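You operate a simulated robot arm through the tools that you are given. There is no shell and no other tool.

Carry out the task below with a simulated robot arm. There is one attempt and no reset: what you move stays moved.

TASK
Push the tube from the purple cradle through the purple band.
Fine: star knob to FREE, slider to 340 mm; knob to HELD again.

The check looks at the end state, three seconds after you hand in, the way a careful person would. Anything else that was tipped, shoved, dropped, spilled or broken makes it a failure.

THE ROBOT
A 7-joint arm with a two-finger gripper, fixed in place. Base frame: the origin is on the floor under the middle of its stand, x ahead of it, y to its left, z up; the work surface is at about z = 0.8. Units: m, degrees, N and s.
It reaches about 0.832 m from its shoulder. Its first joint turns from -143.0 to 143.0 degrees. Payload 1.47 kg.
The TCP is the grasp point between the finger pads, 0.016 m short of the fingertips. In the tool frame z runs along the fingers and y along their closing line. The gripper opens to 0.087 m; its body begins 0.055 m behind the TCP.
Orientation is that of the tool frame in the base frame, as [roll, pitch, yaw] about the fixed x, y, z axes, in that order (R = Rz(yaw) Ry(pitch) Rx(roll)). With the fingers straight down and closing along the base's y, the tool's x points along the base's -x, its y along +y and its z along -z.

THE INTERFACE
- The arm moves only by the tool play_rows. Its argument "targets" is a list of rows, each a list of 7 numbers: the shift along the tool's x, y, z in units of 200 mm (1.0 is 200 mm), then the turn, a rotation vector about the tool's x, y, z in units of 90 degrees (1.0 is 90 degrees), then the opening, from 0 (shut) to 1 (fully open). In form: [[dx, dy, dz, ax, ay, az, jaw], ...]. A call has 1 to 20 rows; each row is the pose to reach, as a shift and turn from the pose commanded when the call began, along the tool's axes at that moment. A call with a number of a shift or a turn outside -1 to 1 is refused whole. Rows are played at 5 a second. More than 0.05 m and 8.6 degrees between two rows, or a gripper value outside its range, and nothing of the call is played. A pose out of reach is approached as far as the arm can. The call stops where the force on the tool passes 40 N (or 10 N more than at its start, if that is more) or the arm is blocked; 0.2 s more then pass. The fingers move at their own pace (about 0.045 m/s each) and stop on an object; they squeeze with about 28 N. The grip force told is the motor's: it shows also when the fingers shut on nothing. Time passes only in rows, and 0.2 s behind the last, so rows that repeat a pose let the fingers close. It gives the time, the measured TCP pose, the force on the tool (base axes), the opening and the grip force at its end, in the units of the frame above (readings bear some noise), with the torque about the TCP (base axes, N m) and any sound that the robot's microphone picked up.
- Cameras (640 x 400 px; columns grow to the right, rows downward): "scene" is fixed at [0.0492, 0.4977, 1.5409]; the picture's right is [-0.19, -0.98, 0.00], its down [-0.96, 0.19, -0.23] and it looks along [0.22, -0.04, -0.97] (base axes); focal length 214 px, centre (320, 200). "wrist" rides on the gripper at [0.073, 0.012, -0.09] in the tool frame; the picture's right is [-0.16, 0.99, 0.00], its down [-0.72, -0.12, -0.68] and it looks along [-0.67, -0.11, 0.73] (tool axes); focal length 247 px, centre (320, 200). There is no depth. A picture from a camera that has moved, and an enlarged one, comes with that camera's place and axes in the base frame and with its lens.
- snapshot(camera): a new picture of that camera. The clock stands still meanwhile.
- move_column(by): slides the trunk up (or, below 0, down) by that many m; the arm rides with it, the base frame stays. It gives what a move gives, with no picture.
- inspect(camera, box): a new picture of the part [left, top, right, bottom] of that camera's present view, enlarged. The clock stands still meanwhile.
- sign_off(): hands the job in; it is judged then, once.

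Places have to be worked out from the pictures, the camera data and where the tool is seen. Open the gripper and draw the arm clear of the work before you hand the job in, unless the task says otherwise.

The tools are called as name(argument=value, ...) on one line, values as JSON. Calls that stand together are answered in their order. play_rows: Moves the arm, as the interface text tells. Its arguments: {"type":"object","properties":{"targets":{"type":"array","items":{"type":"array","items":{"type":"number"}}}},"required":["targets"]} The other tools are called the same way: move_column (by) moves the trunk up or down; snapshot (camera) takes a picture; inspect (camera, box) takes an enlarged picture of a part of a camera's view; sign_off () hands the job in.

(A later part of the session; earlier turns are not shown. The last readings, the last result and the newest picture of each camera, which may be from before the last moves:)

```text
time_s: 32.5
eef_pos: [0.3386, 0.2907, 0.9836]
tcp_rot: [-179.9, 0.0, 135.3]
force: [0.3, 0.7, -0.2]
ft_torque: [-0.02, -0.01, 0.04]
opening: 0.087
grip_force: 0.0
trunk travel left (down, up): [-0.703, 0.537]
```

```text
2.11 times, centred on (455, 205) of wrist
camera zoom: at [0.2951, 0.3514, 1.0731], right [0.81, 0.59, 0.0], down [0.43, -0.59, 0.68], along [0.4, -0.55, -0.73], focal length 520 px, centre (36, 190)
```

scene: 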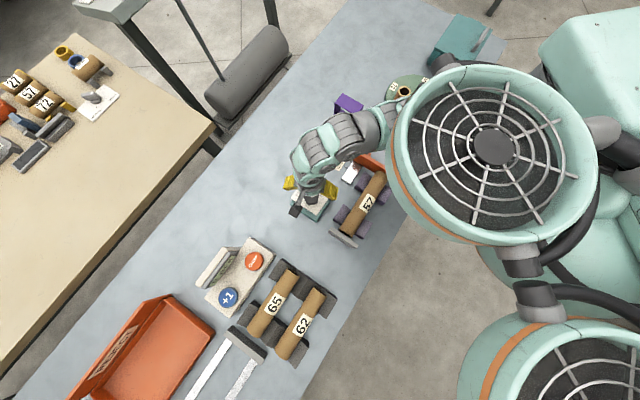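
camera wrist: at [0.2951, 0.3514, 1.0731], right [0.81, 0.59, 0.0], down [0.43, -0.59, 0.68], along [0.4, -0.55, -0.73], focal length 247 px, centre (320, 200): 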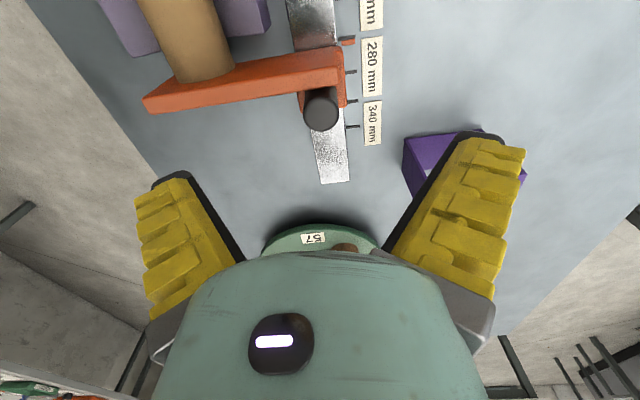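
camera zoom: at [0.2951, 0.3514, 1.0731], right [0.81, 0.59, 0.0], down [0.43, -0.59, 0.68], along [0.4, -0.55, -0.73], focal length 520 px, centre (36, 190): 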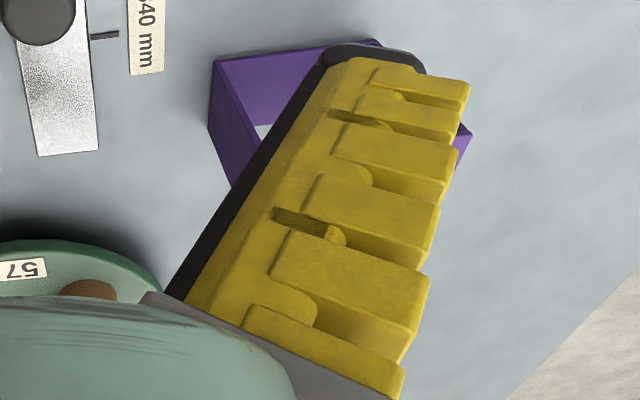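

The fingers are angular (tips splay when open) and about 27 mm wide; offsetting 4 mm toward the free side keeps them clear of the plate. I descend around the slider knob with the jaws partly open.

play_rows(targets=[[-0.04, 0, 0.05, 0, 0, 0, 0.7], [-0.04, 0, 0.2, 0, 0, 0, 0.7], [-0.04, 0, 0.35, 0, 0, 0, 0.7], [-0.04, 0, 0.45, 0, 0, 0, 0.7], [-0.04, 0, 0.51, 0, 0, 0, 0.7], [-0.04, 0, 0.51, 0, 0, 0, 0.7]])

snapshot(camera="wrist")

inspect(camera="scene", box=[320, 90, 420, 190])

```text
time_s: 33.9
eef_pos: [0.3439, 0.287, 0.8811]
tcp_rot: [-180.0, -0.2, 135.4]
force: [0.3, -0.3, -0.1]
ft_torque: [0.01, 0.0, -0.02]
opening: 0.0655
grip_force: 3.3
trunk travel left (down, up): [-0.703, 0.537]
```

```text
taken
camera wrist: at [0.3, 0.3463, 0.9715], right [0.81, 0.59, 0.0], down [0.44, -0.59, 0.68], along [0.4, -0.55, -0.73], focal length 247 px, centre (320, 200)
```

wrist: 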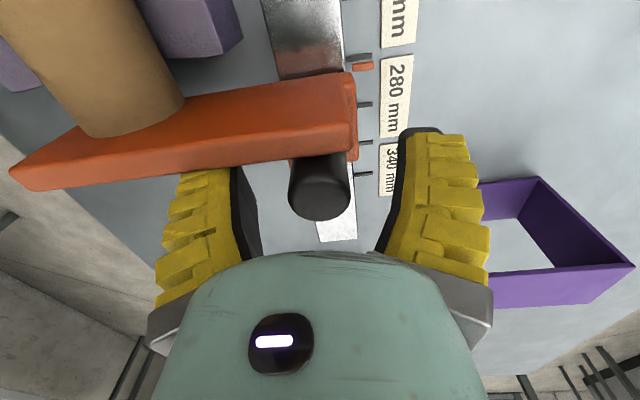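

```text
4.00 times, centred on (370, 140) of scene
camera zoom: at [0.0492, 0.4977, 1.5409], right [-0.19, -0.98, 0.0], down [-0.96, 0.19, -0.23], along [0.22, -0.04, -0.97], focal length 858 px, centre (120, 440)
```

zoom: 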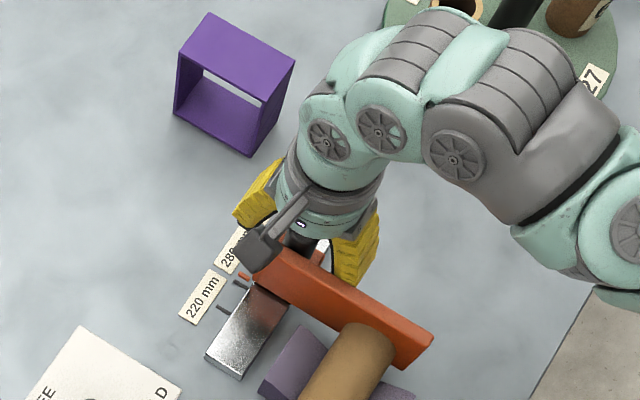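

No contact and the slider knob is between the pads. I close on it.

play_rows(targets=[[0, 0, 0, 0, 0, 0, 0.4], [0, 0, 0, 0, 0, 0, 0.2], [0, 0, 0, 0, 0, 0, 0], [0, 0, 0, 0, 0, 0, 0], [0, 0, 0, 0, 0, 0, 0]])

snapshot(camera="wrist")

```text
time_s: 35.1
eef_pos: [0.3434, 0.2864, 0.8821]
tcp_rot: [-179.8, -0.1, 135.5]
force: [-0.8, -3.1, 4.3]
ft_torque: [0.28, 0.24, 0.24]
opening: 0.0235
grip_force: 29.8
trunk travel left (down, up): [-0.703, 0.537]
```

```text
taken
camera wrist: at [0.2997, 0.3461, 0.9717], right [0.8, 0.59, 0.0], down [0.44, -0.59, 0.68], along [0.4, -0.55, -0.73], focal length 247 px, centre (320, 200)
```

wrist: 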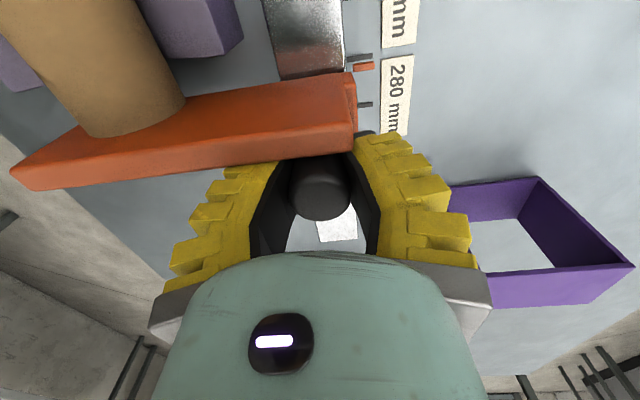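

Slider knob held (24 mm). I slide it along +d by 80 mm first, slowly, watching the force.

play_rows(targets=[[-0.05, 0, 0, 0, 0, 0, 0], [-0.1, -0.001, 0, 0, 0, 0, 0], [-0.15, -0.001, 0, 0, 0, 0, 0], [-0.2, -0.001, 0, 0, 0, 0, 0], [-0.25, -0.002, 0, 0, 0, 0, 0], [-0.3, -0.002, 0, 0, 0, 0, 0], [-0.35, -0.002, 0, 0, 0, 0, 0], [-0.4, -0.003, 0, 0, 0, 0, 0], [-0.4, -0.003, 0, 0, 0, 0, 0]])

snapshot(camera="wrist")

inspect(camera="scene", box=[320, 90, 420, 190])

```text
time_s: 37.1
eef_pos: [0.4008, 0.2284, 0.8827]
tcp_rot: [-179.9, -0.1, 135.5]
force: [-1.0, -2.8, 5.5]
ft_torque: [0.21, 0.38, 0.51]
opening: 0.0226
grip_force: 29.8
trunk travel left (down, up): [-0.703, 0.537]
```

```text
taken
camera wrist: at [0.357, 0.2888, 0.9715], right [0.81, 0.59, 0.0], down [0.43, -0.59, 0.68], along [0.4, -0.55, -0.73], focal length 247 px, centre (320, 200)
```

wrist: 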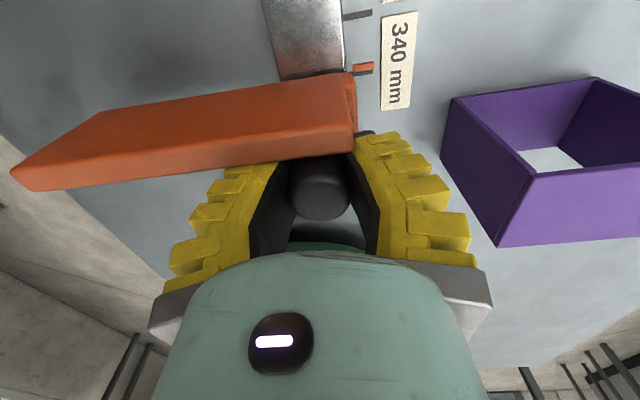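

```text
4.00 times, centred on (370, 140) of scene
camera zoom: at [0.0492, 0.4977, 1.5409], right [-0.19, -0.98, 0.0], down [-0.96, 0.19, -0.23], along [0.22, -0.04, -0.97], focal length 858 px, centre (120, 440)
```

zoom: 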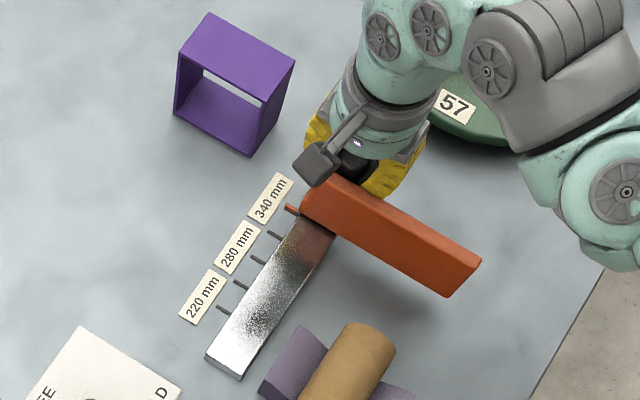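

Nib now works out at about 331 mm (310 tick checks at its expected place). I move the remaining ~8.8 mm.

play_rows(targets=[[-0.022, 0, 0, 0, 0, 0, 0], [-0.044, 0, 0, 0, 0, 0, 0], [-0.044, 0, 0, 0, 0, 0, 0], [-0.044, 0, 0, 0, 0, 0, 0]])

snapshot(camera="wrist")

inspect(camera="wrist", box=[320, 0, 420, 110])

inspect(camera="scene", box=[340, 110, 400, 170])

```text
time_s: 38.1
eef_pos: [0.4075, 0.223, 0.8831]
tcp_rot: [-179.9, -0.1, 135.4]
force: [-7.0, -5.8, 20.2]
ft_torque: [0.2, 0.27, 0.55]
opening: 0.0227
grip_force: 29.7
trunk travel left (down, up): [-0.703, 0.537]
```

```text
taken
camera wrist: at [0.3632, 0.2828, 0.9713], right [0.81, 0.59, 0.0], down [0.44, -0.59, 0.68], along [0.4, -0.55, -0.73], focal length 247 px, centre (320, 200)
```

wrist: 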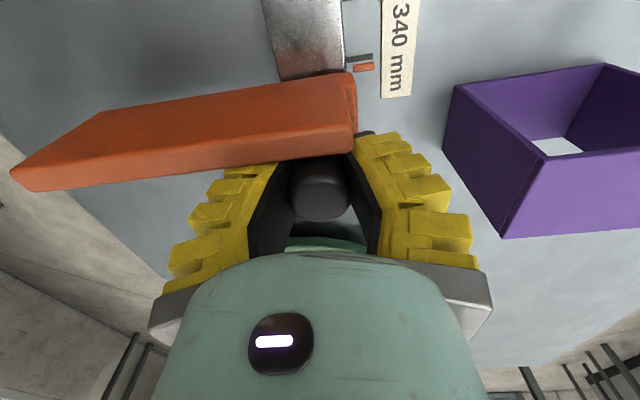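

```text
3.64 times, centred on (370, 55) of wrist
camera zoom: at [0.3632, 0.2828, 0.9713], right [0.81, 0.59, 0.0], down [0.44, -0.59, 0.68], along [0.4, -0.55, -0.73], focal length 898 px, centre (138, 727)
```

zoom: 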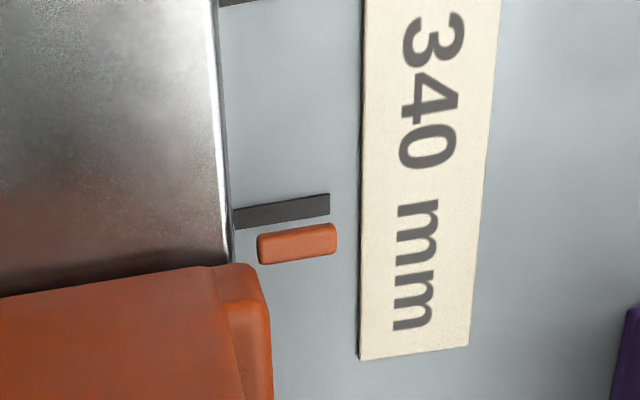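

```text
6.67 times, centred on (370, 140) of scene
camera zoom: at [0.0492, 0.4977, 1.5409], right [-0.19, -0.98, 0.0], down [-0.96, 0.19, -0.23], along [0.22, -0.04, -0.97], focal length 1430 px, centre (-13, 600)
```

zoom: 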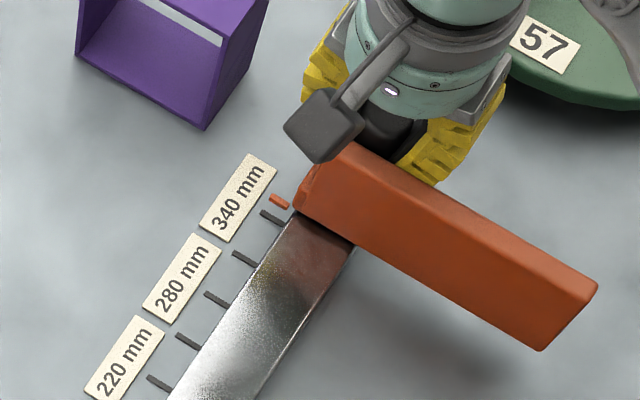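

The nib and the 340 tick coincide within about 1 mm in both views (TCP travel 90 mm). I release and lift straight up, then re-check.

play_rows(targets=[[0, 0, 0, 0, 0, 0, 0.4], [0, 0, 0, 0, 0, 0, 0.7], [0, 0, 0, 0, 0, 0, 0.7], [0, 0, -0.15, 0, 0, 0, 0.7], [0, 0, -0.3, 0, 0, 0, 0.7], [0, 0, -0.45, 0, 0, 0, 0.7], [0, 0, -0.55, 0, 0, 0, 0.7], [0, 0, -0.55, 0, 0, 0, 0.7]])

snapshot(camera="wrist")

inspect(camera="wrist", box=[270, 0, 420, 130])

inspect(camera="scene", box=[340, 110, 400, 170])

```text
time_s: 39.9
eef_pos: [0.4083, 0.2217, 0.991]
tcp_rot: [-179.9, 0.0, 135.5]
force: [0.1, -0.2, -0.7]
ft_torque: [-0.05, 0.0, 0.0]
opening: 0.0654
grip_force: 3.6
trunk travel left (down, up): [-0.703, 0.537]
```

```text
taken
camera wrist: at [0.3639, 0.2816, 1.0806], right [0.81, 0.59, 0.0], down [0.44, -0.59, 0.68], along [0.4, -0.55, -0.73], focal length 247 px, centre (320, 200)
```

wrist: 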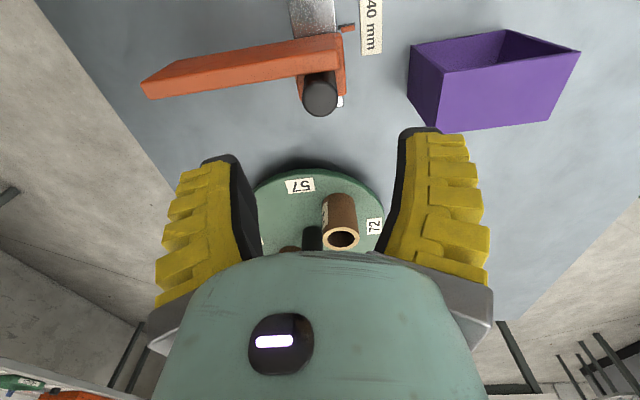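

```text
3.08 times, centred on (345, 65) of wrist
camera zoom: at [0.3639, 0.2816, 1.0806], right [0.81, 0.59, 0.0], down [0.44, -0.59, 0.68], along [0.4, -0.55, -0.73], focal length 760 px, centre (243, 615)
```

zoom: 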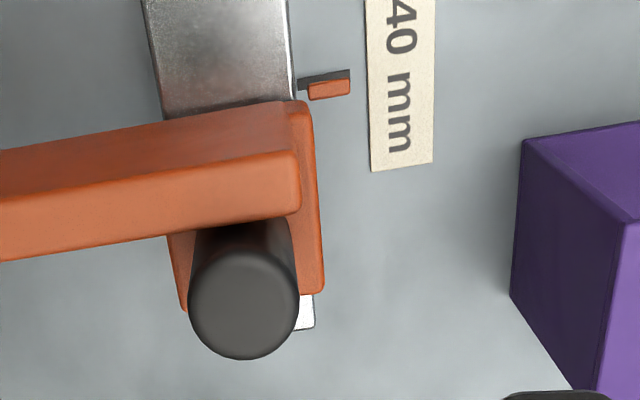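

```text
6.67 times, centred on (370, 140) of scene
camera zoom: at [0.0492, 0.4977, 1.5409], right [-0.19, -0.98, 0.0], down [-0.96, 0.19, -0.23], along [0.22, -0.04, -0.97], focal length 1430 px, centre (-13, 600)
```

zoom: 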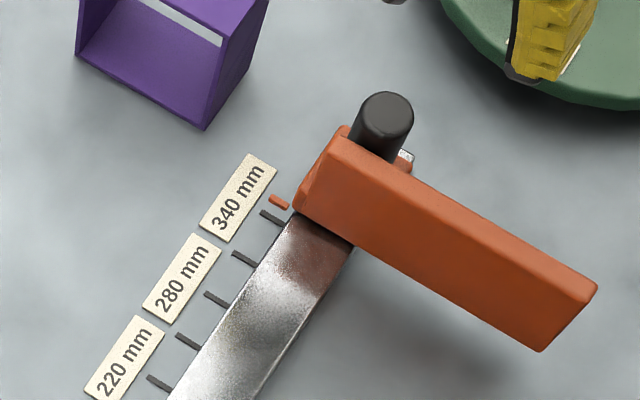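

The slider stands at 340 mm (fit gives an error well under 1 mm). Next the star knob back to HELD: I travel toward it while turning the wrist back to yaw ≈282°.

play_rows(targets=[[0.085, 0.015, 0, 0, 0, -0.08, 1], [0.17, 0.03, 0, 0, 0, -0.16, 1], [0.255, 0.045, 0, 0, 0, -0.24, 1], [0.34, 0.06, 0, 0, 0, -0.32, 1], [0.425, 0.075, 0, 0, 0, -0.4, 1], [0.51, 0.09, 0, 0, 0, -0.48, 1], [0.595, 0.105, 0, 0, 0, -0.56, 1], [0.68, 0.12, 0, 0, 0, -0.64, 1], [0.765, 0.135, 0, 0, 0, -0.72, 1], [0.85, 0.15, 0, 0, 0, -0.8, 1], [0.85, 0.15, 0, 0, 0, -0.8, 1]])

```text
time_s: 42.3
eef_pos: [0.3057, 0.3625, 0.9873]
tcp_rot: [179.9, 0.0, -152.6]
force: [0.7, 0.6, 0.0]
ft_torque: [-0.02, -0.02, 0.0]
opening: 0.0868
grip_force: 0.1
out of reach, approached as far as the arm can: row 3, 4, 5, 6, 7, 8, 9, 10, 11
trunk travel left (down, up): [-0.703, 0.537]
```

Continuing to above the knob with the rest of the turn.

play_rows(targets=[[0.008, 0.078, 0, 0, 0, -0.083, 1], [0.016, 0.157, 0, 0, 0, -0.166, 1], [0.023, 0.235, 0, 0, 0, -0.249, 1], [0.031, 0.314, 0, 0, 0, -0.332, 1], [0.039, 0.392, 0, 0, 0, -0.415, 1], [0.047, 0.471, 0, 0, 0, -0.498, 1], [0.055, 0.549, 0, 0, 0, -0.581, 1], [0.062, 0.628, 0, 0, 0, -0.664, 1], [0.07, 0.706, 0, 0, 0, -0.747, 1], [0.078, 0.785, 0, 0, 0, -0.829, 1], [0.078, 0.785, 0, 0, 0, -0.829, 1]])

snapshot(camera="wrist")

inspect(camera="wrist", box=[240, 0, 440, 180])

```text
time_s: 44.7
eef_pos: [0.2201, 0.4944, 0.9867]
tcp_rot: [180.0, 0.0, -77.8]
force: [-0.7, 0.3, -0.2]
ft_torque: [0.01, -0.04, -0.03]
opening: 0.0872
grip_force: 0.1
trunk travel left (down, up): [-0.703, 0.537]
```

```text
taken
camera wrist: at [0.2249, 0.4216, 1.0764], right [-1.0, -0.05, 0.0], down [-0.04, 0.73, 0.68], along [-0.04, 0.68, -0.73], focal length 247 px, centre (320, 200)
```

wrist: 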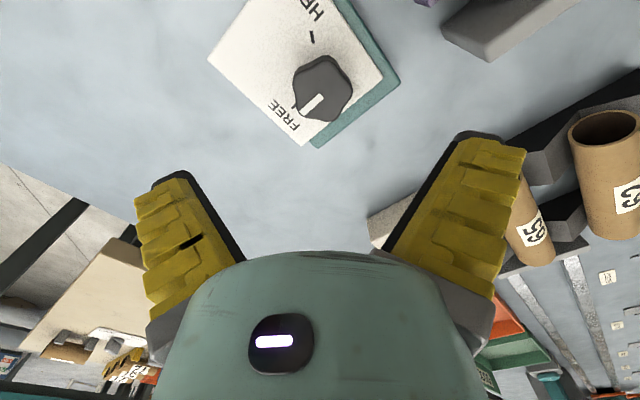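

```text
2.22 times, centred on (340, 90) of wrist
camera zoom: at [0.2249, 0.4216, 1.0764], right [-1.0, -0.05, 0.0], down [-0.04, 0.73, 0.68], along [-0.04, 0.68, -0.73], focal length 549 px, centre (276, 444)
```

zoom: 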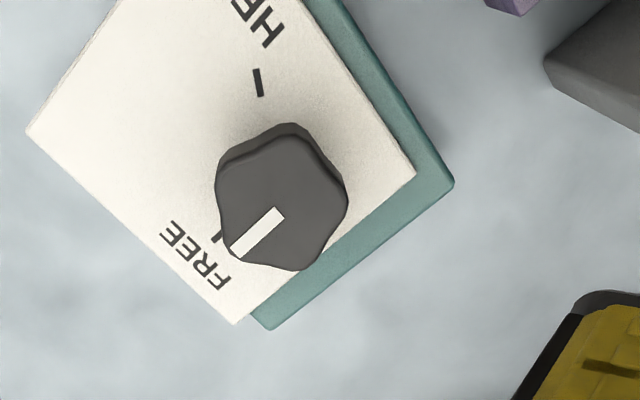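

Pointer still at FREE (≈46°). The jaws at yaw -78° fit a lobe/flat pair. I lower the trunk 7 cm for comfortable reach, then descend the rest around the knob.

move_column(by=-0.07)

play_rows(targets=[[0, 0, 0.1, 0, 0, 0.022, 1], [0, 0, 0.2, 0, 0, 0.022, 1], [0, 0, 0.268, 0, 0, 0.022, 1], [0, 0, 0.268, 0, 0, 0.022, 1]])

snapshot(camera="wrist")

```text
time_s: 45.8
eef_pos: [0.2224, 0.4947, 0.9174]
tcp_rot: [179.8, 0.0, -77.8]
force: [0.7, -0.2, -0.5]
ft_torque: [-0.01, 0.0, 0.0]
opening: 0.0871
grip_force: 0.1
trunk travel left (down, up): [-0.633, 0.607]
```

```text
time_s: 46.8
eef_pos: [0.2226, 0.4872, 0.8747]
tcp_rot: [179.9, 0.1, -79.9]
force: [-0.3, 0.4, -0.2]
ft_torque: [0.05, -0.01, 0.0]
opening: 0.0872
grip_force: 0.0
out of reach, approached as far as the arm can: row 2, 3, 4
trunk travel left (down, up): [-0.633, 0.607]
```

```text
taken
camera wrist: at [0.2235, 0.4147, 0.9631], right [-1.0, -0.02, 0.0], down [-0.01, 0.73, 0.68], along [-0.01, 0.68, -0.73], focal length 247 px, centre (320, 200)
```

wrist: 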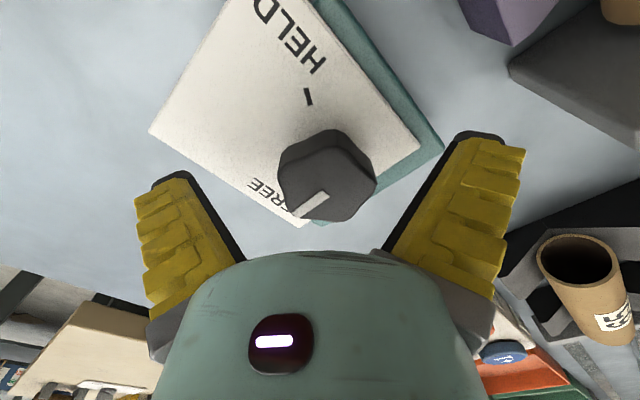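

The reach limit shows up again at this trunk height; earlier with the trunk 11 cm lower this pose worked. I raise the hand, lower the trunk to that earlier height, and come down again.

play_rows(targets=[[0, 0, -0.2, 0, 0, 0, 1], [0, 0, -0.4, 0, 0, 0, 1], [0, 0, -0.6, 0, 0, 0, 1], [0, 0, -0.75, 0, 0, 0, 1], [0, 0, -0.75, 0, 0, 0, 1]])

move_column(by=-0.11)

```text
time_s: 48.0
eef_pos: [0.2233, 0.4878, 1.0221]
tcp_rot: [179.9, 0.0, -79.9]
force: [0.2, -1.0, -0.5]
ft_torque: [0.0, 0.01, 0.02]
opening: 0.0869
grip_force: 0.0
trunk travel left (down, up): [-0.633, 0.607]
```

```text
time_s: 49.4
eef_pos: [0.2225, 0.4879, 0.9125]
tcp_rot: [179.9, 0.1, -79.8]
force: [0.4, 0.6, 0.5]
ft_torque: [-0.01, 0.04, -0.02]
opening: 0.087
grip_force: 0.2
trunk travel left (down, up): [-0.523, 0.717]
```

Now I centre over the knob and descend to z≈0.8625.

play_rows(targets=[[-0.035, 0.009, 0.0, 0, 0, 0, 1], [-0.035, 0.009, 0.12, 0, 0, 0, 1], [-0.035, 0.009, 0.2, 0, 0, 0, 1], [-0.035, 0.009, 0.25, 0, 0, 0, 1], [-0.035, 0.009, 0.25, 0, 0, 0, 1]])

snapshot(camera="wrist")

```text
time_s: 50.6
eef_pos: [0.2191, 0.4951, 0.8625]
tcp_rot: [179.9, -0.1, -80.0]
force: [-0.1, -0.1, 0.3]
ft_torque: [-0.01, -0.02, 0.0]
opening: 0.0871
grip_force: 0.0
trunk travel left (down, up): [-0.523, 0.717]
```

```text
taken
camera wrist: at [0.2213, 0.4212, 0.9515], right [-1.0, -0.02, 0.0], down [-0.01, 0.73, 0.68], along [-0.01, 0.68, -0.73], focal length 247 px, centre (320, 200)
```

wrist: 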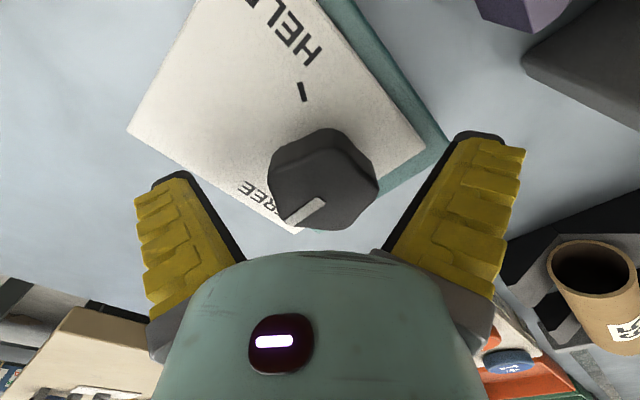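

Centred on the knob; I close the jaws.

play_rows(targets=[[0, 0, 0, 0, 0, 0, 0.5], [0, 0, 0, 0, 0, 0, 0.3], [0, 0, 0, 0, 0, 0, 0], [0, 0, 0, 0, 0, 0, 0], [0, 0, 0, 0, 0, 0, 0]])

```text
time_s: 51.8
eef_pos: [0.2192, 0.4941, 0.8615]
tcp_rot: [179.9, 0.1, -79.9]
force: [-1.3, 1.7, 2.3]
ft_torque: [-0.07, 0.0, 0.1]
opening: 0.0415
grip_force: 30.3
trunk travel left (down, up): [-0.523, 0.717]
```

Good grip with little side load. I turn clockwise 80°.

play_rows(targets=[[0, 0, 0, 0, 0, 0.089, 0], [0, 0, 0, 0, 0, 0.178, 0], [0, 0, 0, 0, 0, 0.267, 0], [0, 0, 0, 0, 0, 0.356, 0], [0, 0, 0, 0, 0, 0.444, 0], [0, 0, 0, 0, 0, 0.533, 0], [0, 0, 0, 0, 0, 0.622, 0], [0, 0, 0, 0, 0, 0.711, 0], [0, 0, 0, 0, 0, 0.8, 0], [0, 0, 0, 0, 0, 0.889, 0], [0, 0, 0, 0, 0, 0.889, 0]])

snapshot(camera="wrist")

```text
time_s: 54.2
eef_pos: [0.2196, 0.4949, 0.8618]
tcp_rot: [180.0, -0.1, -159.9]
force: [-1.8, 4.8, 0.9]
ft_torque: [0.14, 0.12, 0.02]
opening: 0.0408
grip_force: 30.3
trunk travel left (down, up): [-0.523, 0.717]
```

```text
taken
camera wrist: at [0.1468, 0.482, 0.9519], right [-0.19, 0.98, 0.0], down [0.72, 0.14, 0.68], along [0.67, 0.13, -0.73], focal length 247 px, centre (320, 200)
```

wrist: 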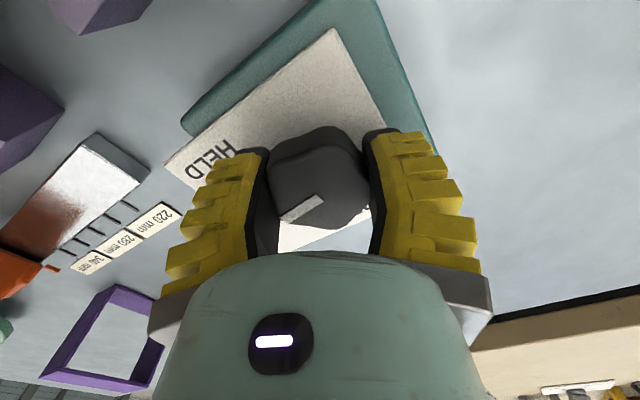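

The knob follows. I turn the remaining ~42° to HELD.

play_rows(targets=[[0, 0, 0, 0, 0, 0.089, 0], [0, 0, 0, 0, 0, 0.178, 0], [0, 0, 0, 0, 0, 0.267, 0], [0, 0, 0, 0, 0, 0.356, 0], [0, 0, 0, 0, 0, 0.444, 0], [0, 0, 0, 0, 0, 0.465, 0], [0, 0, 0, 0, 0, 0.465, 0]])

snapshot(camera="wrist")

```text
time_s: 55.8
eef_pos: [0.2186, 0.4947, 0.8622]
tcp_rot: [-180.0, -0.1, 158.1]
force: [-2.8, 6.3, -3.9]
ft_torque: [0.1, -0.03, 0.12]
opening: 0.0403
grip_force: 30.6
trunk travel left (down, up): [-0.523, 0.717]
```

```text
taken
camera wrist: at [0.1558, 0.5338, 0.9518], right [0.52, 0.86, 0.0], down [0.63, -0.38, 0.68], along [0.58, -0.35, -0.73], focal length 247 px, centre (320, 200)
```

wrist: 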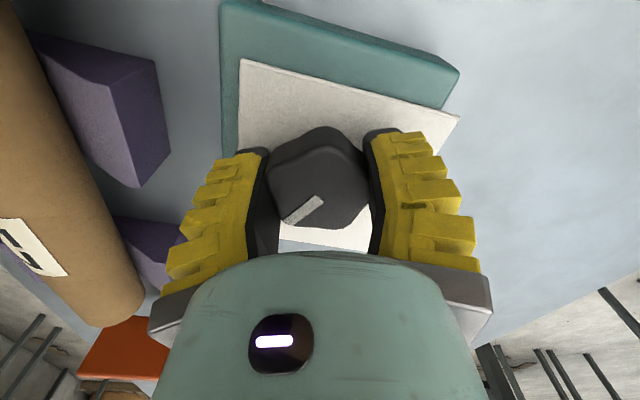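

I release and lift to verify the pointer at HELD.

play_rows(targets=[[0, 0, 0, 0, 0, 0, 0.6], [0, 0, 0, 0, 0, 0, 1], [0, 0, 0, 0, 0, 0, 1], [0, 0, -0.2, 0, 0, 0, 1], [0, 0, -0.4, 0, 0, 0, 1], [0, 0, -0.5, 0, 0, 0, 1], [0, 0, -0.5, 0, 0, 0, 1]])

inspect(camera="wrist", box=[250, 20, 420, 190])

snapshot(camera="scene")

```text
time_s: 57.4
eef_pos: [0.2209, 0.4955, 0.9629]
tcp_rot: [-179.9, -0.1, 158.3]
force: [0.3, 0.4, -0.2]
ft_torque: [-0.06, 0.01, -0.02]
opening: 0.0872
grip_force: 0.1
trunk travel left (down, up): [-0.523, 0.717]
```

```text
2.35 times, centred on (335, 105) of wrist
camera zoom: at [0.158, 0.5337, 1.0524], right [0.51, 0.86, 0.0], down [0.63, -0.37, 0.68], along [0.58, -0.35, -0.73], focal length 581 px, centre (285, 424)
```

zoom: 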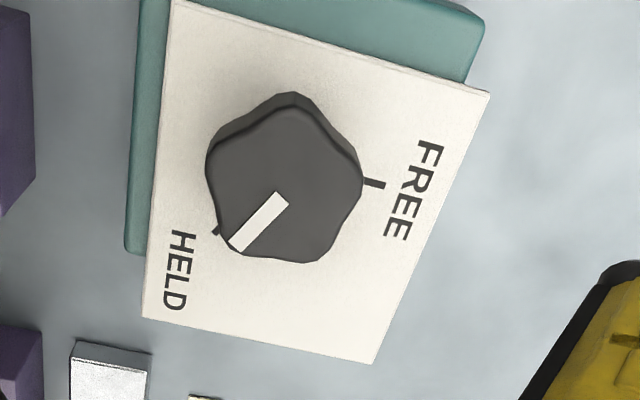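

```text
taken
```

scene: 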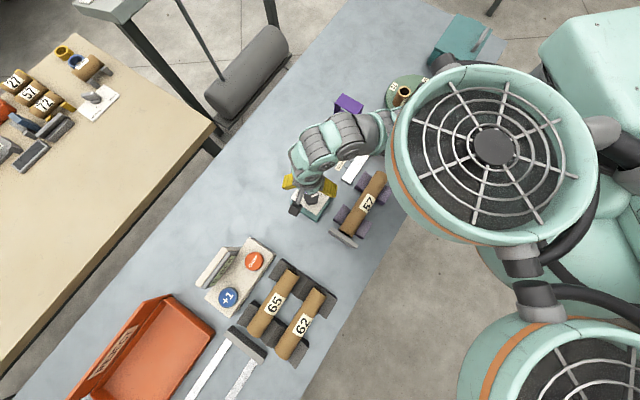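

HELD is restored (pointer ≈-74°, mark ≈-74°). Now the tube: I inspect the cradle area closely to find the tube axis, ends and the free gap between the V-blocks.

inspect(camera="scene", box=[325, 160, 405, 250])

snapshot(camera="wrist")

```text
4.44 times, centred on (365, 205) of scene
camera zoom: at [0.0492, 0.4977, 1.5409], right [-0.19, -0.98, 0.0], down [-0.96, 0.19, -0.23], along [0.22, -0.04, -0.97], focal length 953 px, centre (120, 178)
```

zoom: 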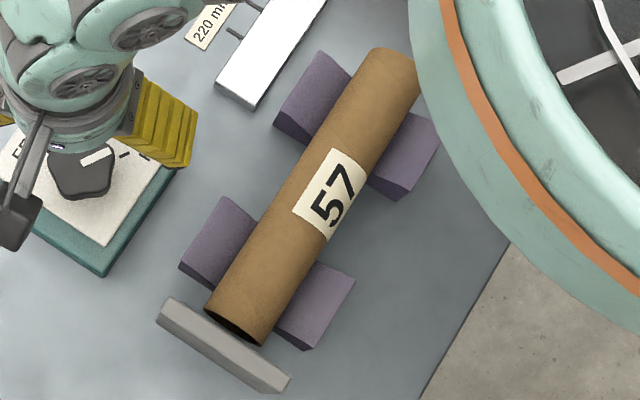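

```text
taken
camera wrist: at [0.158, 0.5337, 1.0524], right [0.51, 0.86, 0.0], down [0.63, -0.37, 0.68], along [0.58, -0.35, -0.73], focal length 247 px, centre (320, 200)
```

wrist: 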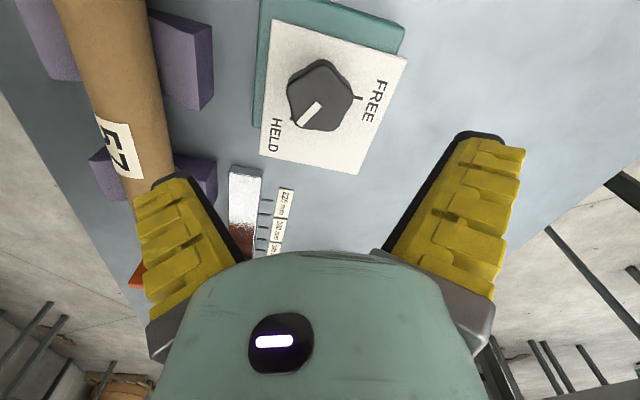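

Tube: ~50 mm diameter, axis along d at n≈0.35, from d≈-0.23 to +0.006, with a free gap between V-blocks at d≈-0.150 to -0.081. I move above a grip point slightly behind the tube's middle, ≈(0.158, 0.335), yaw 135°.

play_rows(targets=[[-0.001, -0.17, 0, 0, 0, 0.052, 1], [-0.002, -0.34, 0, 0, 0, 0.104, 1], [-0.003, -0.52, 0, 0, 0, 0.156, 1], [-0.005, -0.69, 0, 0, 0, 0.208, 1], [-0.006, -0.86, 0, 0, 0, 0.259, 1], [-0.006, -0.86, 0, 0, 0, 0.259, 1]])

snapshot(camera="wrist")

inspect(camera="scene", box=[310, 90, 410, 250])

```text
time_s: 58.8
eef_pos: [0.1577, 0.4023, 0.9676]
tcp_rot: [-174.6, 1.6, 132.6]
force: [-0.8, -0.2, -0.5]
ft_torque: [0.04, -0.03, 0.0]
opening: 0.0868
grip_force: 0.1
out of reach, approached as far as the arm can: row 3, 4, 5, 6
trunk travel left (down, up): [-0.523, 0.717]
```

```text
taken
camera wrist: at [0.1221, 0.473, 1.0534], right [0.83, 0.55, -0.09], down [0.44, -0.55, 0.71], along [0.34, -0.63, -0.7], focal length 247 px, centre (320, 200)
```

wrist: 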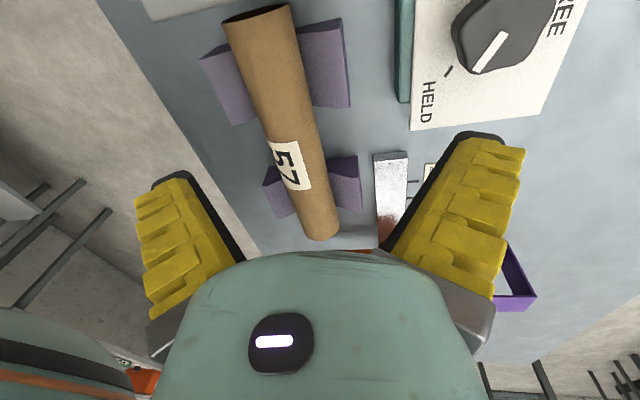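

```text
2.50 times, centred on (360, 170) of scene
camera zoom: at [0.0492, 0.4977, 1.5409], right [-0.19, -0.98, 0.0], down [-0.96, 0.19, -0.23], along [0.22, -0.04, -0.97], focal length 536 px, centre (220, 275)
```

zoom: 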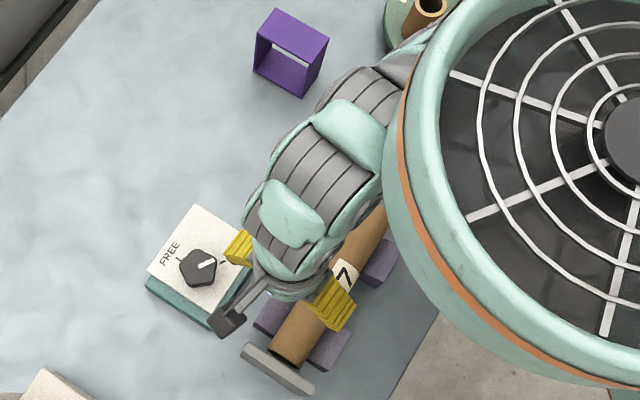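

The arm is at another limit here (too folded, and the hand got slightly tilted). I raise the trunk by 0.28 m to give the elbow room, then square the hand up and try again.

move_column(by=0.28)

play_rows(targets=[[0, 0, 0.1, -0.03, 0.009, -0.013, 1], [0, 0, 0.25, -0.06, 0.018, -0.027, 1], [0, 0, 0.4, -0.06, 0.018, -0.027, 1], [0, 0, 0.4, -0.06, 0.018, -0.027, 1]])

```text
time_s: 61.6
eef_pos: [0.1737, 0.3991, 1.2411]
tcp_rot: [-176.6, 6.0, 131.5]
force: [0.6, 0.5, 0.2]
ft_torque: [0.02, -0.03, 0.0]
opening: 0.0869
grip_force: 0.1
trunk travel left (down, up): [-0.803, 0.437]
```

```text
time_s: 62.8
eef_pos: [0.1735, 0.3975, 1.2407]
tcp_rot: [-176.7, 6.3, 131.7]
force: [-0.3, -0.1, -0.2]
ft_torque: [0.02, 0.0, -0.01]
opening: 0.0869
grip_force: 0.1
out of reach, approached as far as the arm can: row 1, 2, 3, 4
trunk travel left (down, up): [-0.803, 0.437]
stopped in row 4: the arm was blocked; the commanded pose is now the measured one
```

The arm reports being blocked; I look at the whole scene to see how the arm is standing.

snapshot(camera="scene")

snapshot(camera="wrist")

```text
taken
```

scene: 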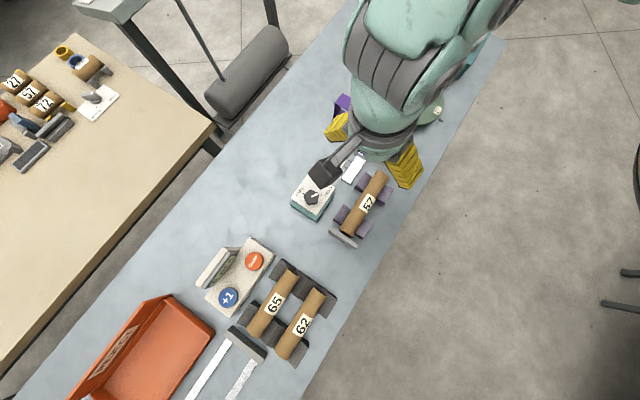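

```text
taken
camera wrist: at [0.1308, 0.4716, 1.321], right [0.84, 0.53, -0.04], down [0.37, -0.53, 0.76], along [0.38, -0.66, -0.65], focal length 247 px, centre (320, 200)
```

wrist: 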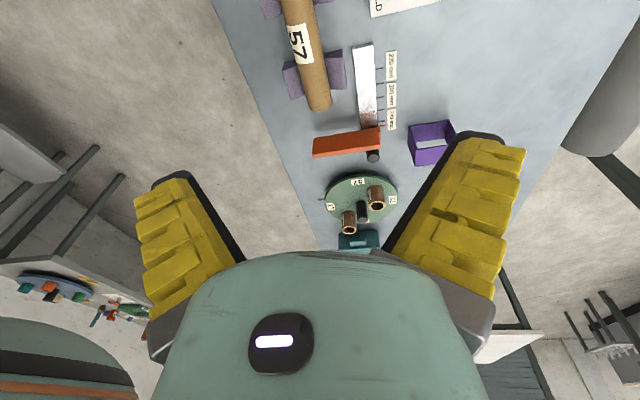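

The wrist seems to be at a joint limit at this yaw. I turn back toward yaw 180° and square the hand to straight-down.

play_rows(targets=[[0, 0, 0, -0.005, 0.01, -0.077, 1], [0, 0, 0, -0.01, 0.02, -0.154, 1], [0, 0, 0, -0.016, 0.03, -0.23, 1], [0, 0, 0, -0.021, 0.04, -0.307, 1], [0, 0, 0, -0.026, 0.05, -0.384, 1], [0, 0, 0, -0.031, 0.06, -0.46, 1], [0, 0, 0, -0.037, 0.07, -0.537, 1], [0, 0, 0, -0.037, 0.07, -0.537, 1]])

```text
time_s: 64.6
eef_pos: [0.1781, 0.4336, 1.2454]
tcp_rot: [-177.6, -2.0, 177.2]
force: [-0.7, 0.4, -0.5]
ft_torque: [0.01, 0.05, 0.02]
opening: 0.0869
grip_force: 0.0
out of reach, approached as far as the arm can: row 1, 2, 3, 4, 5, 6, 7, 8
trunk travel left (down, up): [-0.803, 0.437]
```

I go down toward the pose region that worked at the start (same height relative to the trunk), squaring the hand on the way.

play_rows(targets=[[0, 0, 0.2, -0.027, -0.022, -0.031, 1], [0, 0, 0.4, -0.027, -0.022, -0.031, 1], [0, -0.05, 0.6, -0.027, -0.022, -0.031, 1], [0.05, -0.2, 0.75, -0.027, -0.022, -0.031, 1], [0.1, -0.33, 0.9, -0.027, -0.022, -0.031, 1], [0.163, -0.46, 1.0, -0.027, -0.022, -0.031, 1], [0.163, -0.46, 1.0, -0.027, -0.022, -0.031, 1]])

snapshot(camera="wrist")

```text
time_s: 66.2
eef_pos: [0.1372, 0.341, 1.0536]
tcp_rot: [179.3, -0.1, 179.1]
force: [-0.1, -0.5, -0.3]
ft_torque: [0.0, 0.01, 0.01]
opening: 0.0869
grip_force: 0.1
out of reach, approached as far as the arm can: row 2
trunk travel left (down, up): [-0.803, 0.437]
```

```text
taken
camera wrist: at [0.0645, 0.3543, 1.1433], right [0.17, 0.98, 0.01], down [0.72, -0.14, 0.68], along [0.67, -0.11, -0.74], focal length 247 px, centre (320, 200)
```

wrist: 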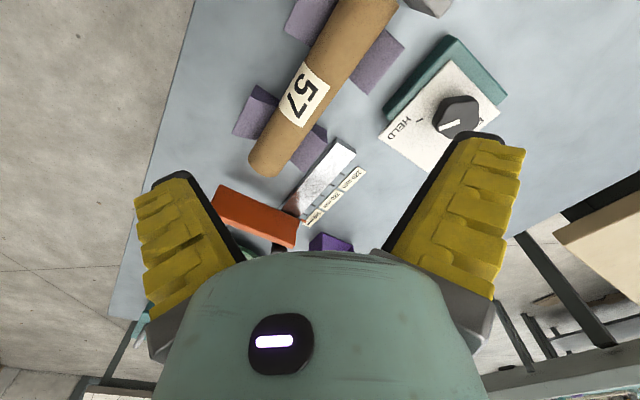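

Reached cleanly. Now I go down to z≈0.96 over the tube while turning to yaw 135°.

play_rows(targets=[[-0.017, -0.005, 0.1, 0, 0, 0.08, 1], [-0.035, -0.01, 0.2, 0, 0, 0.16, 1], [-0.052, -0.015, 0.3, 0, 0, 0.245, 1], [-0.07, -0.02, 0.38, 0, 0, 0.325, 1], [-0.087, -0.025, 0.43, 0, 0, 0.41, 1], [-0.105, -0.03, 0.47, 0, 0, 0.489, 1], [-0.105, -0.03, 0.47, 0, 0, 0.489, 1]])

snapshot(camera="wrist")

```text
time_s: 67.8
eef_pos: [0.1586, 0.338, 0.9586]
tcp_rot: [179.5, -0.6, 134.9]
force: [0.7, 0.9, -0.3]
ft_torque: [-0.01, -0.02, -0.01]
opening: 0.087
grip_force: 0.0
trunk travel left (down, up): [-0.803, 0.437]
```

```text
taken
camera wrist: at [0.1153, 0.397, 1.0499], right [0.81, 0.59, 0.01], down [0.43, -0.6, 0.67], along [0.4, -0.54, -0.74], focal length 247 px, centre (320, 200)
```

wrist: 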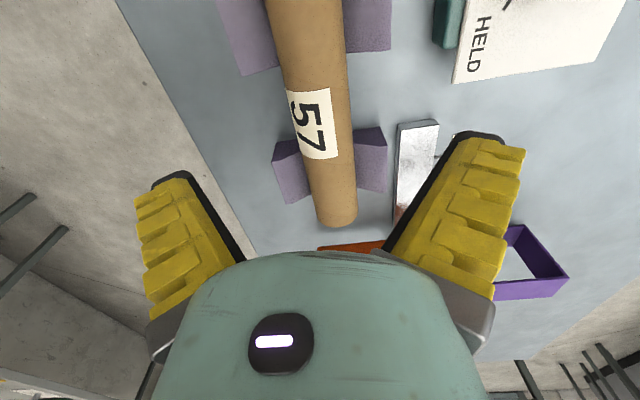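

The hand is now squarely above the tube. I zoom in to check the tube's centring, its height, and the clearance to the V-blocks.

inspect(camera="wrist", box=[220, 0, 420, 240])

inspect(camera="scene", box=[325, 150, 425, 250])

```text
1.67 times, centred on (320, 120) of wrist
camera zoom: at [0.1153, 0.397, 1.0499], right [0.81, 0.59, 0.01], down [0.43, -0.6, 0.67], along [0.4, -0.54, -0.74], focal length 412 px, centre (320, 333)
```

zoom: 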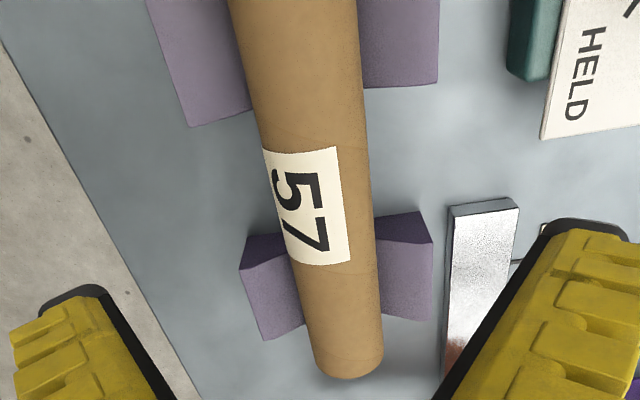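

```text
4.00 times, centred on (375, 200) of scene
camera zoom: at [0.0492, 0.4977, 1.5409], right [-0.19, -0.98, 0.0], down [-0.96, 0.19, -0.23], along [0.22, -0.04, -0.97], focal length 858 px, centre (100, 200)
```

zoom: 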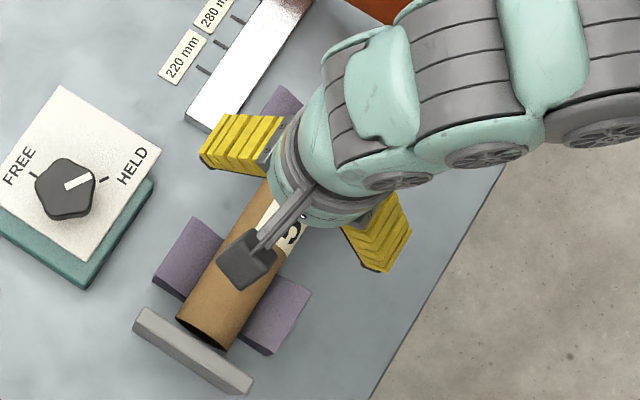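

Tube centred within ~1 mm, diameter 50 mm, axis height ≈0.84; the gap to the V-blocks is fine. I descend open to TCP z≈0.848.

play_rows(targets=[[0, -0.005, 0.16, 0, 0, 0, 1], [0, -0.005, 0.32, 0, 0, 0, 1], [0, -0.005, 0.45, 0, 0, 0, 1], [0, -0.005, 0.55, 0, 0, 0, 1], [0, -0.005, 0.55, 0, 0, 0, 1]])

snapshot(camera="wrist")

inspect(camera="scene", box=[325, 150, 425, 250])

```text
time_s: 69.0
eef_pos: [0.1563, 0.338, 0.8498]
tcp_rot: [179.7, -0.8, 134.9]
force: [1.1, 0.8, -0.4]
ft_torque: [0.02, 0.02, -0.02]
opening: 0.087
grip_force: 0.1
trunk travel left (down, up): [-0.803, 0.437]
```

```text
taken
camera wrist: at [0.1142, 0.3986, 0.9408], right [0.81, 0.59, 0.0], down [0.43, -0.6, 0.67], along [0.4, -0.54, -0.74], focal length 247 px, centre (320, 200)
```

wrist: 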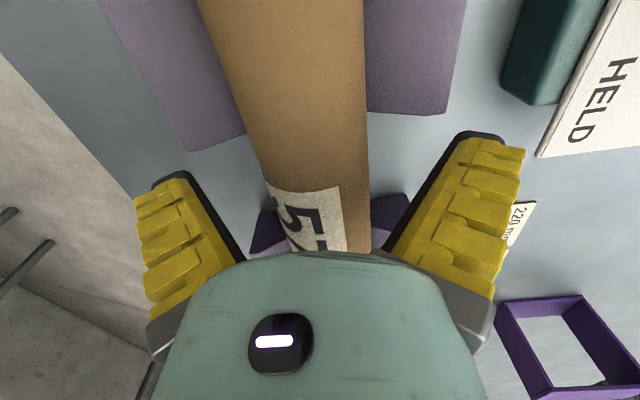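

```text
4.00 times, centred on (375, 200) of scene
camera zoom: at [0.0492, 0.4977, 1.5409], right [-0.19, -0.98, 0.0], down [-0.96, 0.19, -0.23], along [0.22, -0.04, -0.97], focal length 858 px, centre (100, 200)
```

zoom: 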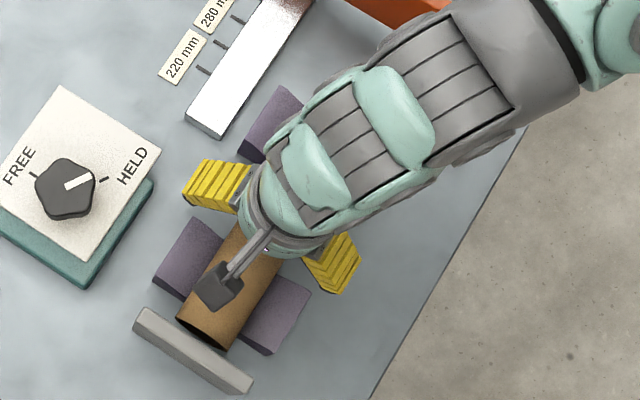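

Clear on both sides; I close on the tube.

play_rows(targets=[[0, 0, 0, 0, 0, 0, 0.75], [0, 0, 0, 0, 0, 0, 0.6], [0, 0, 0, 0, 0, 0, 0.45], [0, 0, 0, 0, 0, 0, 0.3], [0, 0, 0, 0, 0, 0, 0], [0, 0, 0, 0, 0, 0, 0], [0, 0, 0, 0, 0, 0, 0]])

snapshot(camera="wrist")

```text
time_s: 70.6
eef_pos: [0.1582, 0.3394, 0.8502]
tcp_rot: [179.7, -0.7, 135.2]
force: [-3.3, -5.4, 11.3]
ft_torque: [0.05, 0.09, 0.04]
opening: 0.0453
grip_force: 28.1
trunk travel left (down, up): [-0.803, 0.437]
```

```text
taken
camera wrist: at [0.1135, 0.3982, 0.9409], right [0.81, 0.59, 0.0], down [0.43, -0.6, 0.67], along [0.4, -0.54, -0.74], focal length 247 px, centre (320, 200)
```

wrist: 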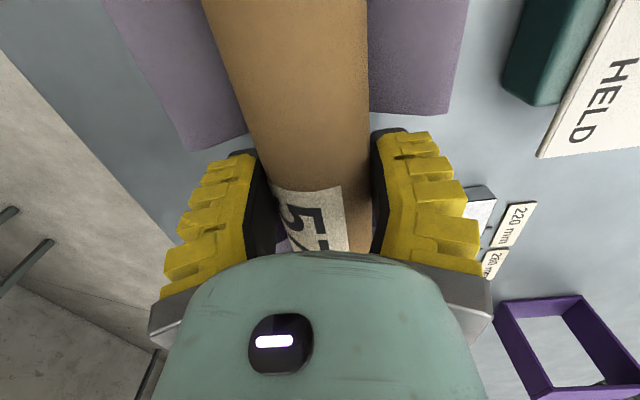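

Gripped at 45 mm. I lift gently by 3 cm and check that the tube comes along.

play_rows(targets=[[0, 0, -0.05, 0, 0, 0, 0], [0, 0, -0.1, 0, 0, 0, 0], [0, 0, -0.15, 0, 0, 0, 0], [0, 0, -0.15, 0, 0, 0, 0]])

snapshot(camera="wrist")

inspect(camera="scene", box=[325, 150, 425, 250])

```text
time_s: 71.6
eef_pos: [0.1568, 0.3382, 0.8794]
tcp_rot: [179.6, -0.6, 135.1]
force: [-0.7, -0.2, -0.5]
ft_torque: [0.02, -0.01, -0.02]
opening: 0.0413
grip_force: 28.3
trunk travel left (down, up): [-0.803, 0.437]
```

```text
taken
camera wrist: at [0.1141, 0.398, 0.97], right [0.81, 0.59, 0.01], down [0.43, -0.6, 0.67], along [0.4, -0.54, -0.74], focal length 247 px, centre (320, 200)
```

wrist: 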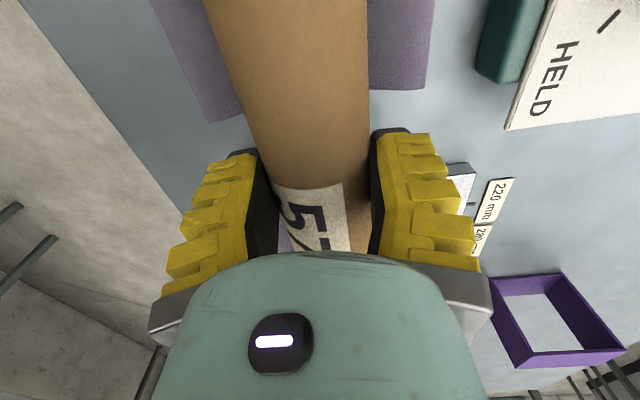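

```text
4.00 times, centred on (375, 200) of scene
camera zoom: at [0.0492, 0.4977, 1.5409], right [-0.19, -0.98, 0.0], down [-0.96, 0.19, -0.23], along [0.22, -0.04, -0.97], focal length 858 px, centre (100, 200)
```

zoom: 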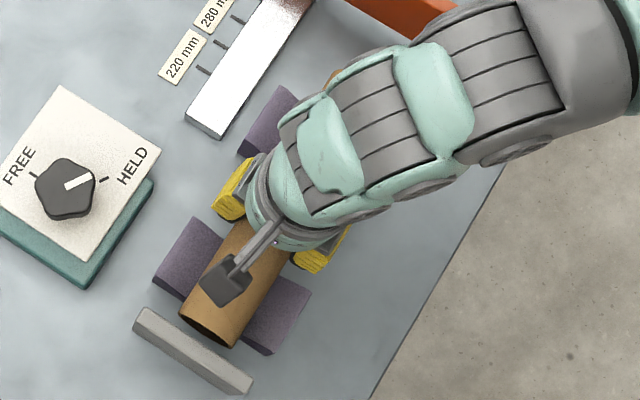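

The tube seems to have risen, but the opening dropped from 45 to 41 mm, so I check carefully how the pads hold it before going further.

inspect(camera="wrist", box=[150, 0, 450, 260])

inspect(camera="scene", box=[335, 180, 395, 250])

```text
1.54 times, centred on (300, 130) of wrist
camera zoom: at [0.1141, 0.398, 0.97], right [0.81, 0.59, 0.01], down [0.43, -0.6, 0.67], along [0.4, -0.54, -0.74], focal length 380 px, centre (351, 308)
```

zoom: 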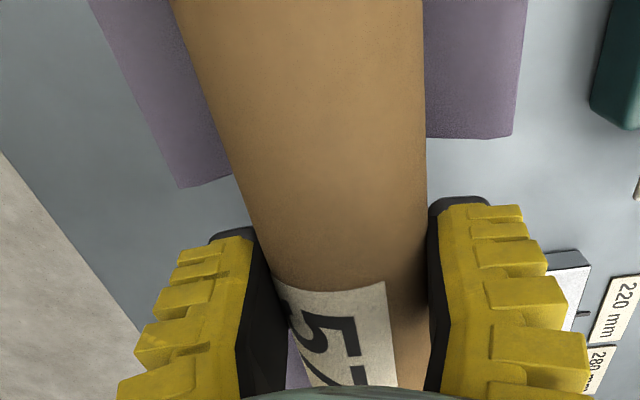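

```text
5.71 times, centred on (365, 215) of scene
camera zoom: at [0.0492, 0.4977, 1.5409], right [-0.19, -0.98, 0.0], down [-0.96, 0.19, -0.23], along [0.22, -0.04, -0.97], focal length 1226 px, centre (63, 114)
```

zoom: 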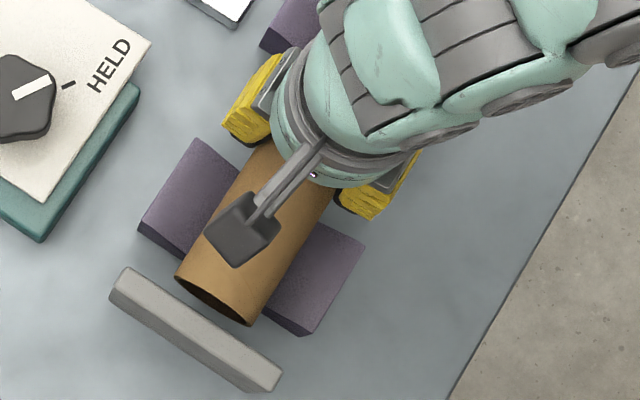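

The tube sits about 12 mm below the TCP and slipped a few mm, so the hold is too shallow. I lower it back into the cradle, open, and regrip about 1 cm deeper.

play_rows(targets=[[0, 0, 0.05, 0, 0, 0, 0], [0, 0, 0.1, 0, 0, 0, 0], [0, 0, 0.135, 0, 0, 0, 0], [0, 0, 0.135, 0, 0, 0, 0]])

```text
time_s: 72.6
eef_pos: [0.1556, 0.3397, 0.8525]
tcp_rot: [179.6, -0.5, 134.9]
force: [0.2, 0.0, -1.0]
ft_torque: [0.01, 0.0, -0.03]
opening: 0.0412
grip_force: 27.8
trunk travel left (down, up): [-0.803, 0.437]
```

No contact yet; I lower a few more millimetres in small steps until it seats.

play_rows(targets=[[0, 0, 0.005, 0, 0, 0, 0], [0, 0, 0.01, 0, 0, 0, 0], [0, 0, 0.015, 0, 0, 0, 0], [0, 0, 0.015, 0, 0, 0, 0]])

snapshot(camera="wrist")

```text
time_s: 73.6
eef_pos: [0.1559, 0.3386, 0.85]
tcp_rot: [179.6, -0.7, 135.1]
force: [-2.6, -4.7, 14.7]
ft_torque: [0.14, 0.03, 0.05]
opening: 0.0465
grip_force: 27.9
trunk travel left (down, up): [-0.803, 0.437]
```

```text
taken
camera wrist: at [0.1135, 0.3985, 0.9403], right [0.81, 0.59, 0.0], down [0.43, -0.6, 0.67], along [0.4, -0.54, -0.74], focal length 247 px, centre (320, 200)
```

wrist: 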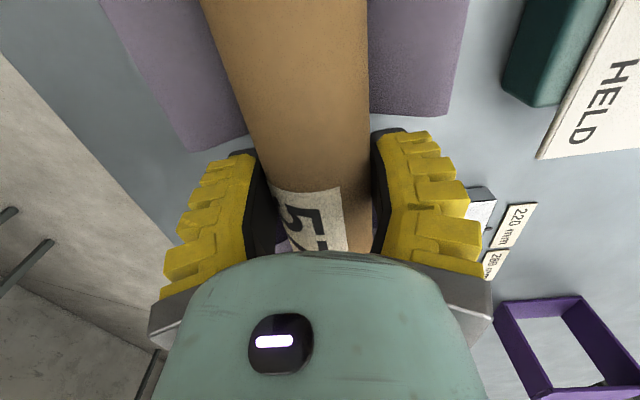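

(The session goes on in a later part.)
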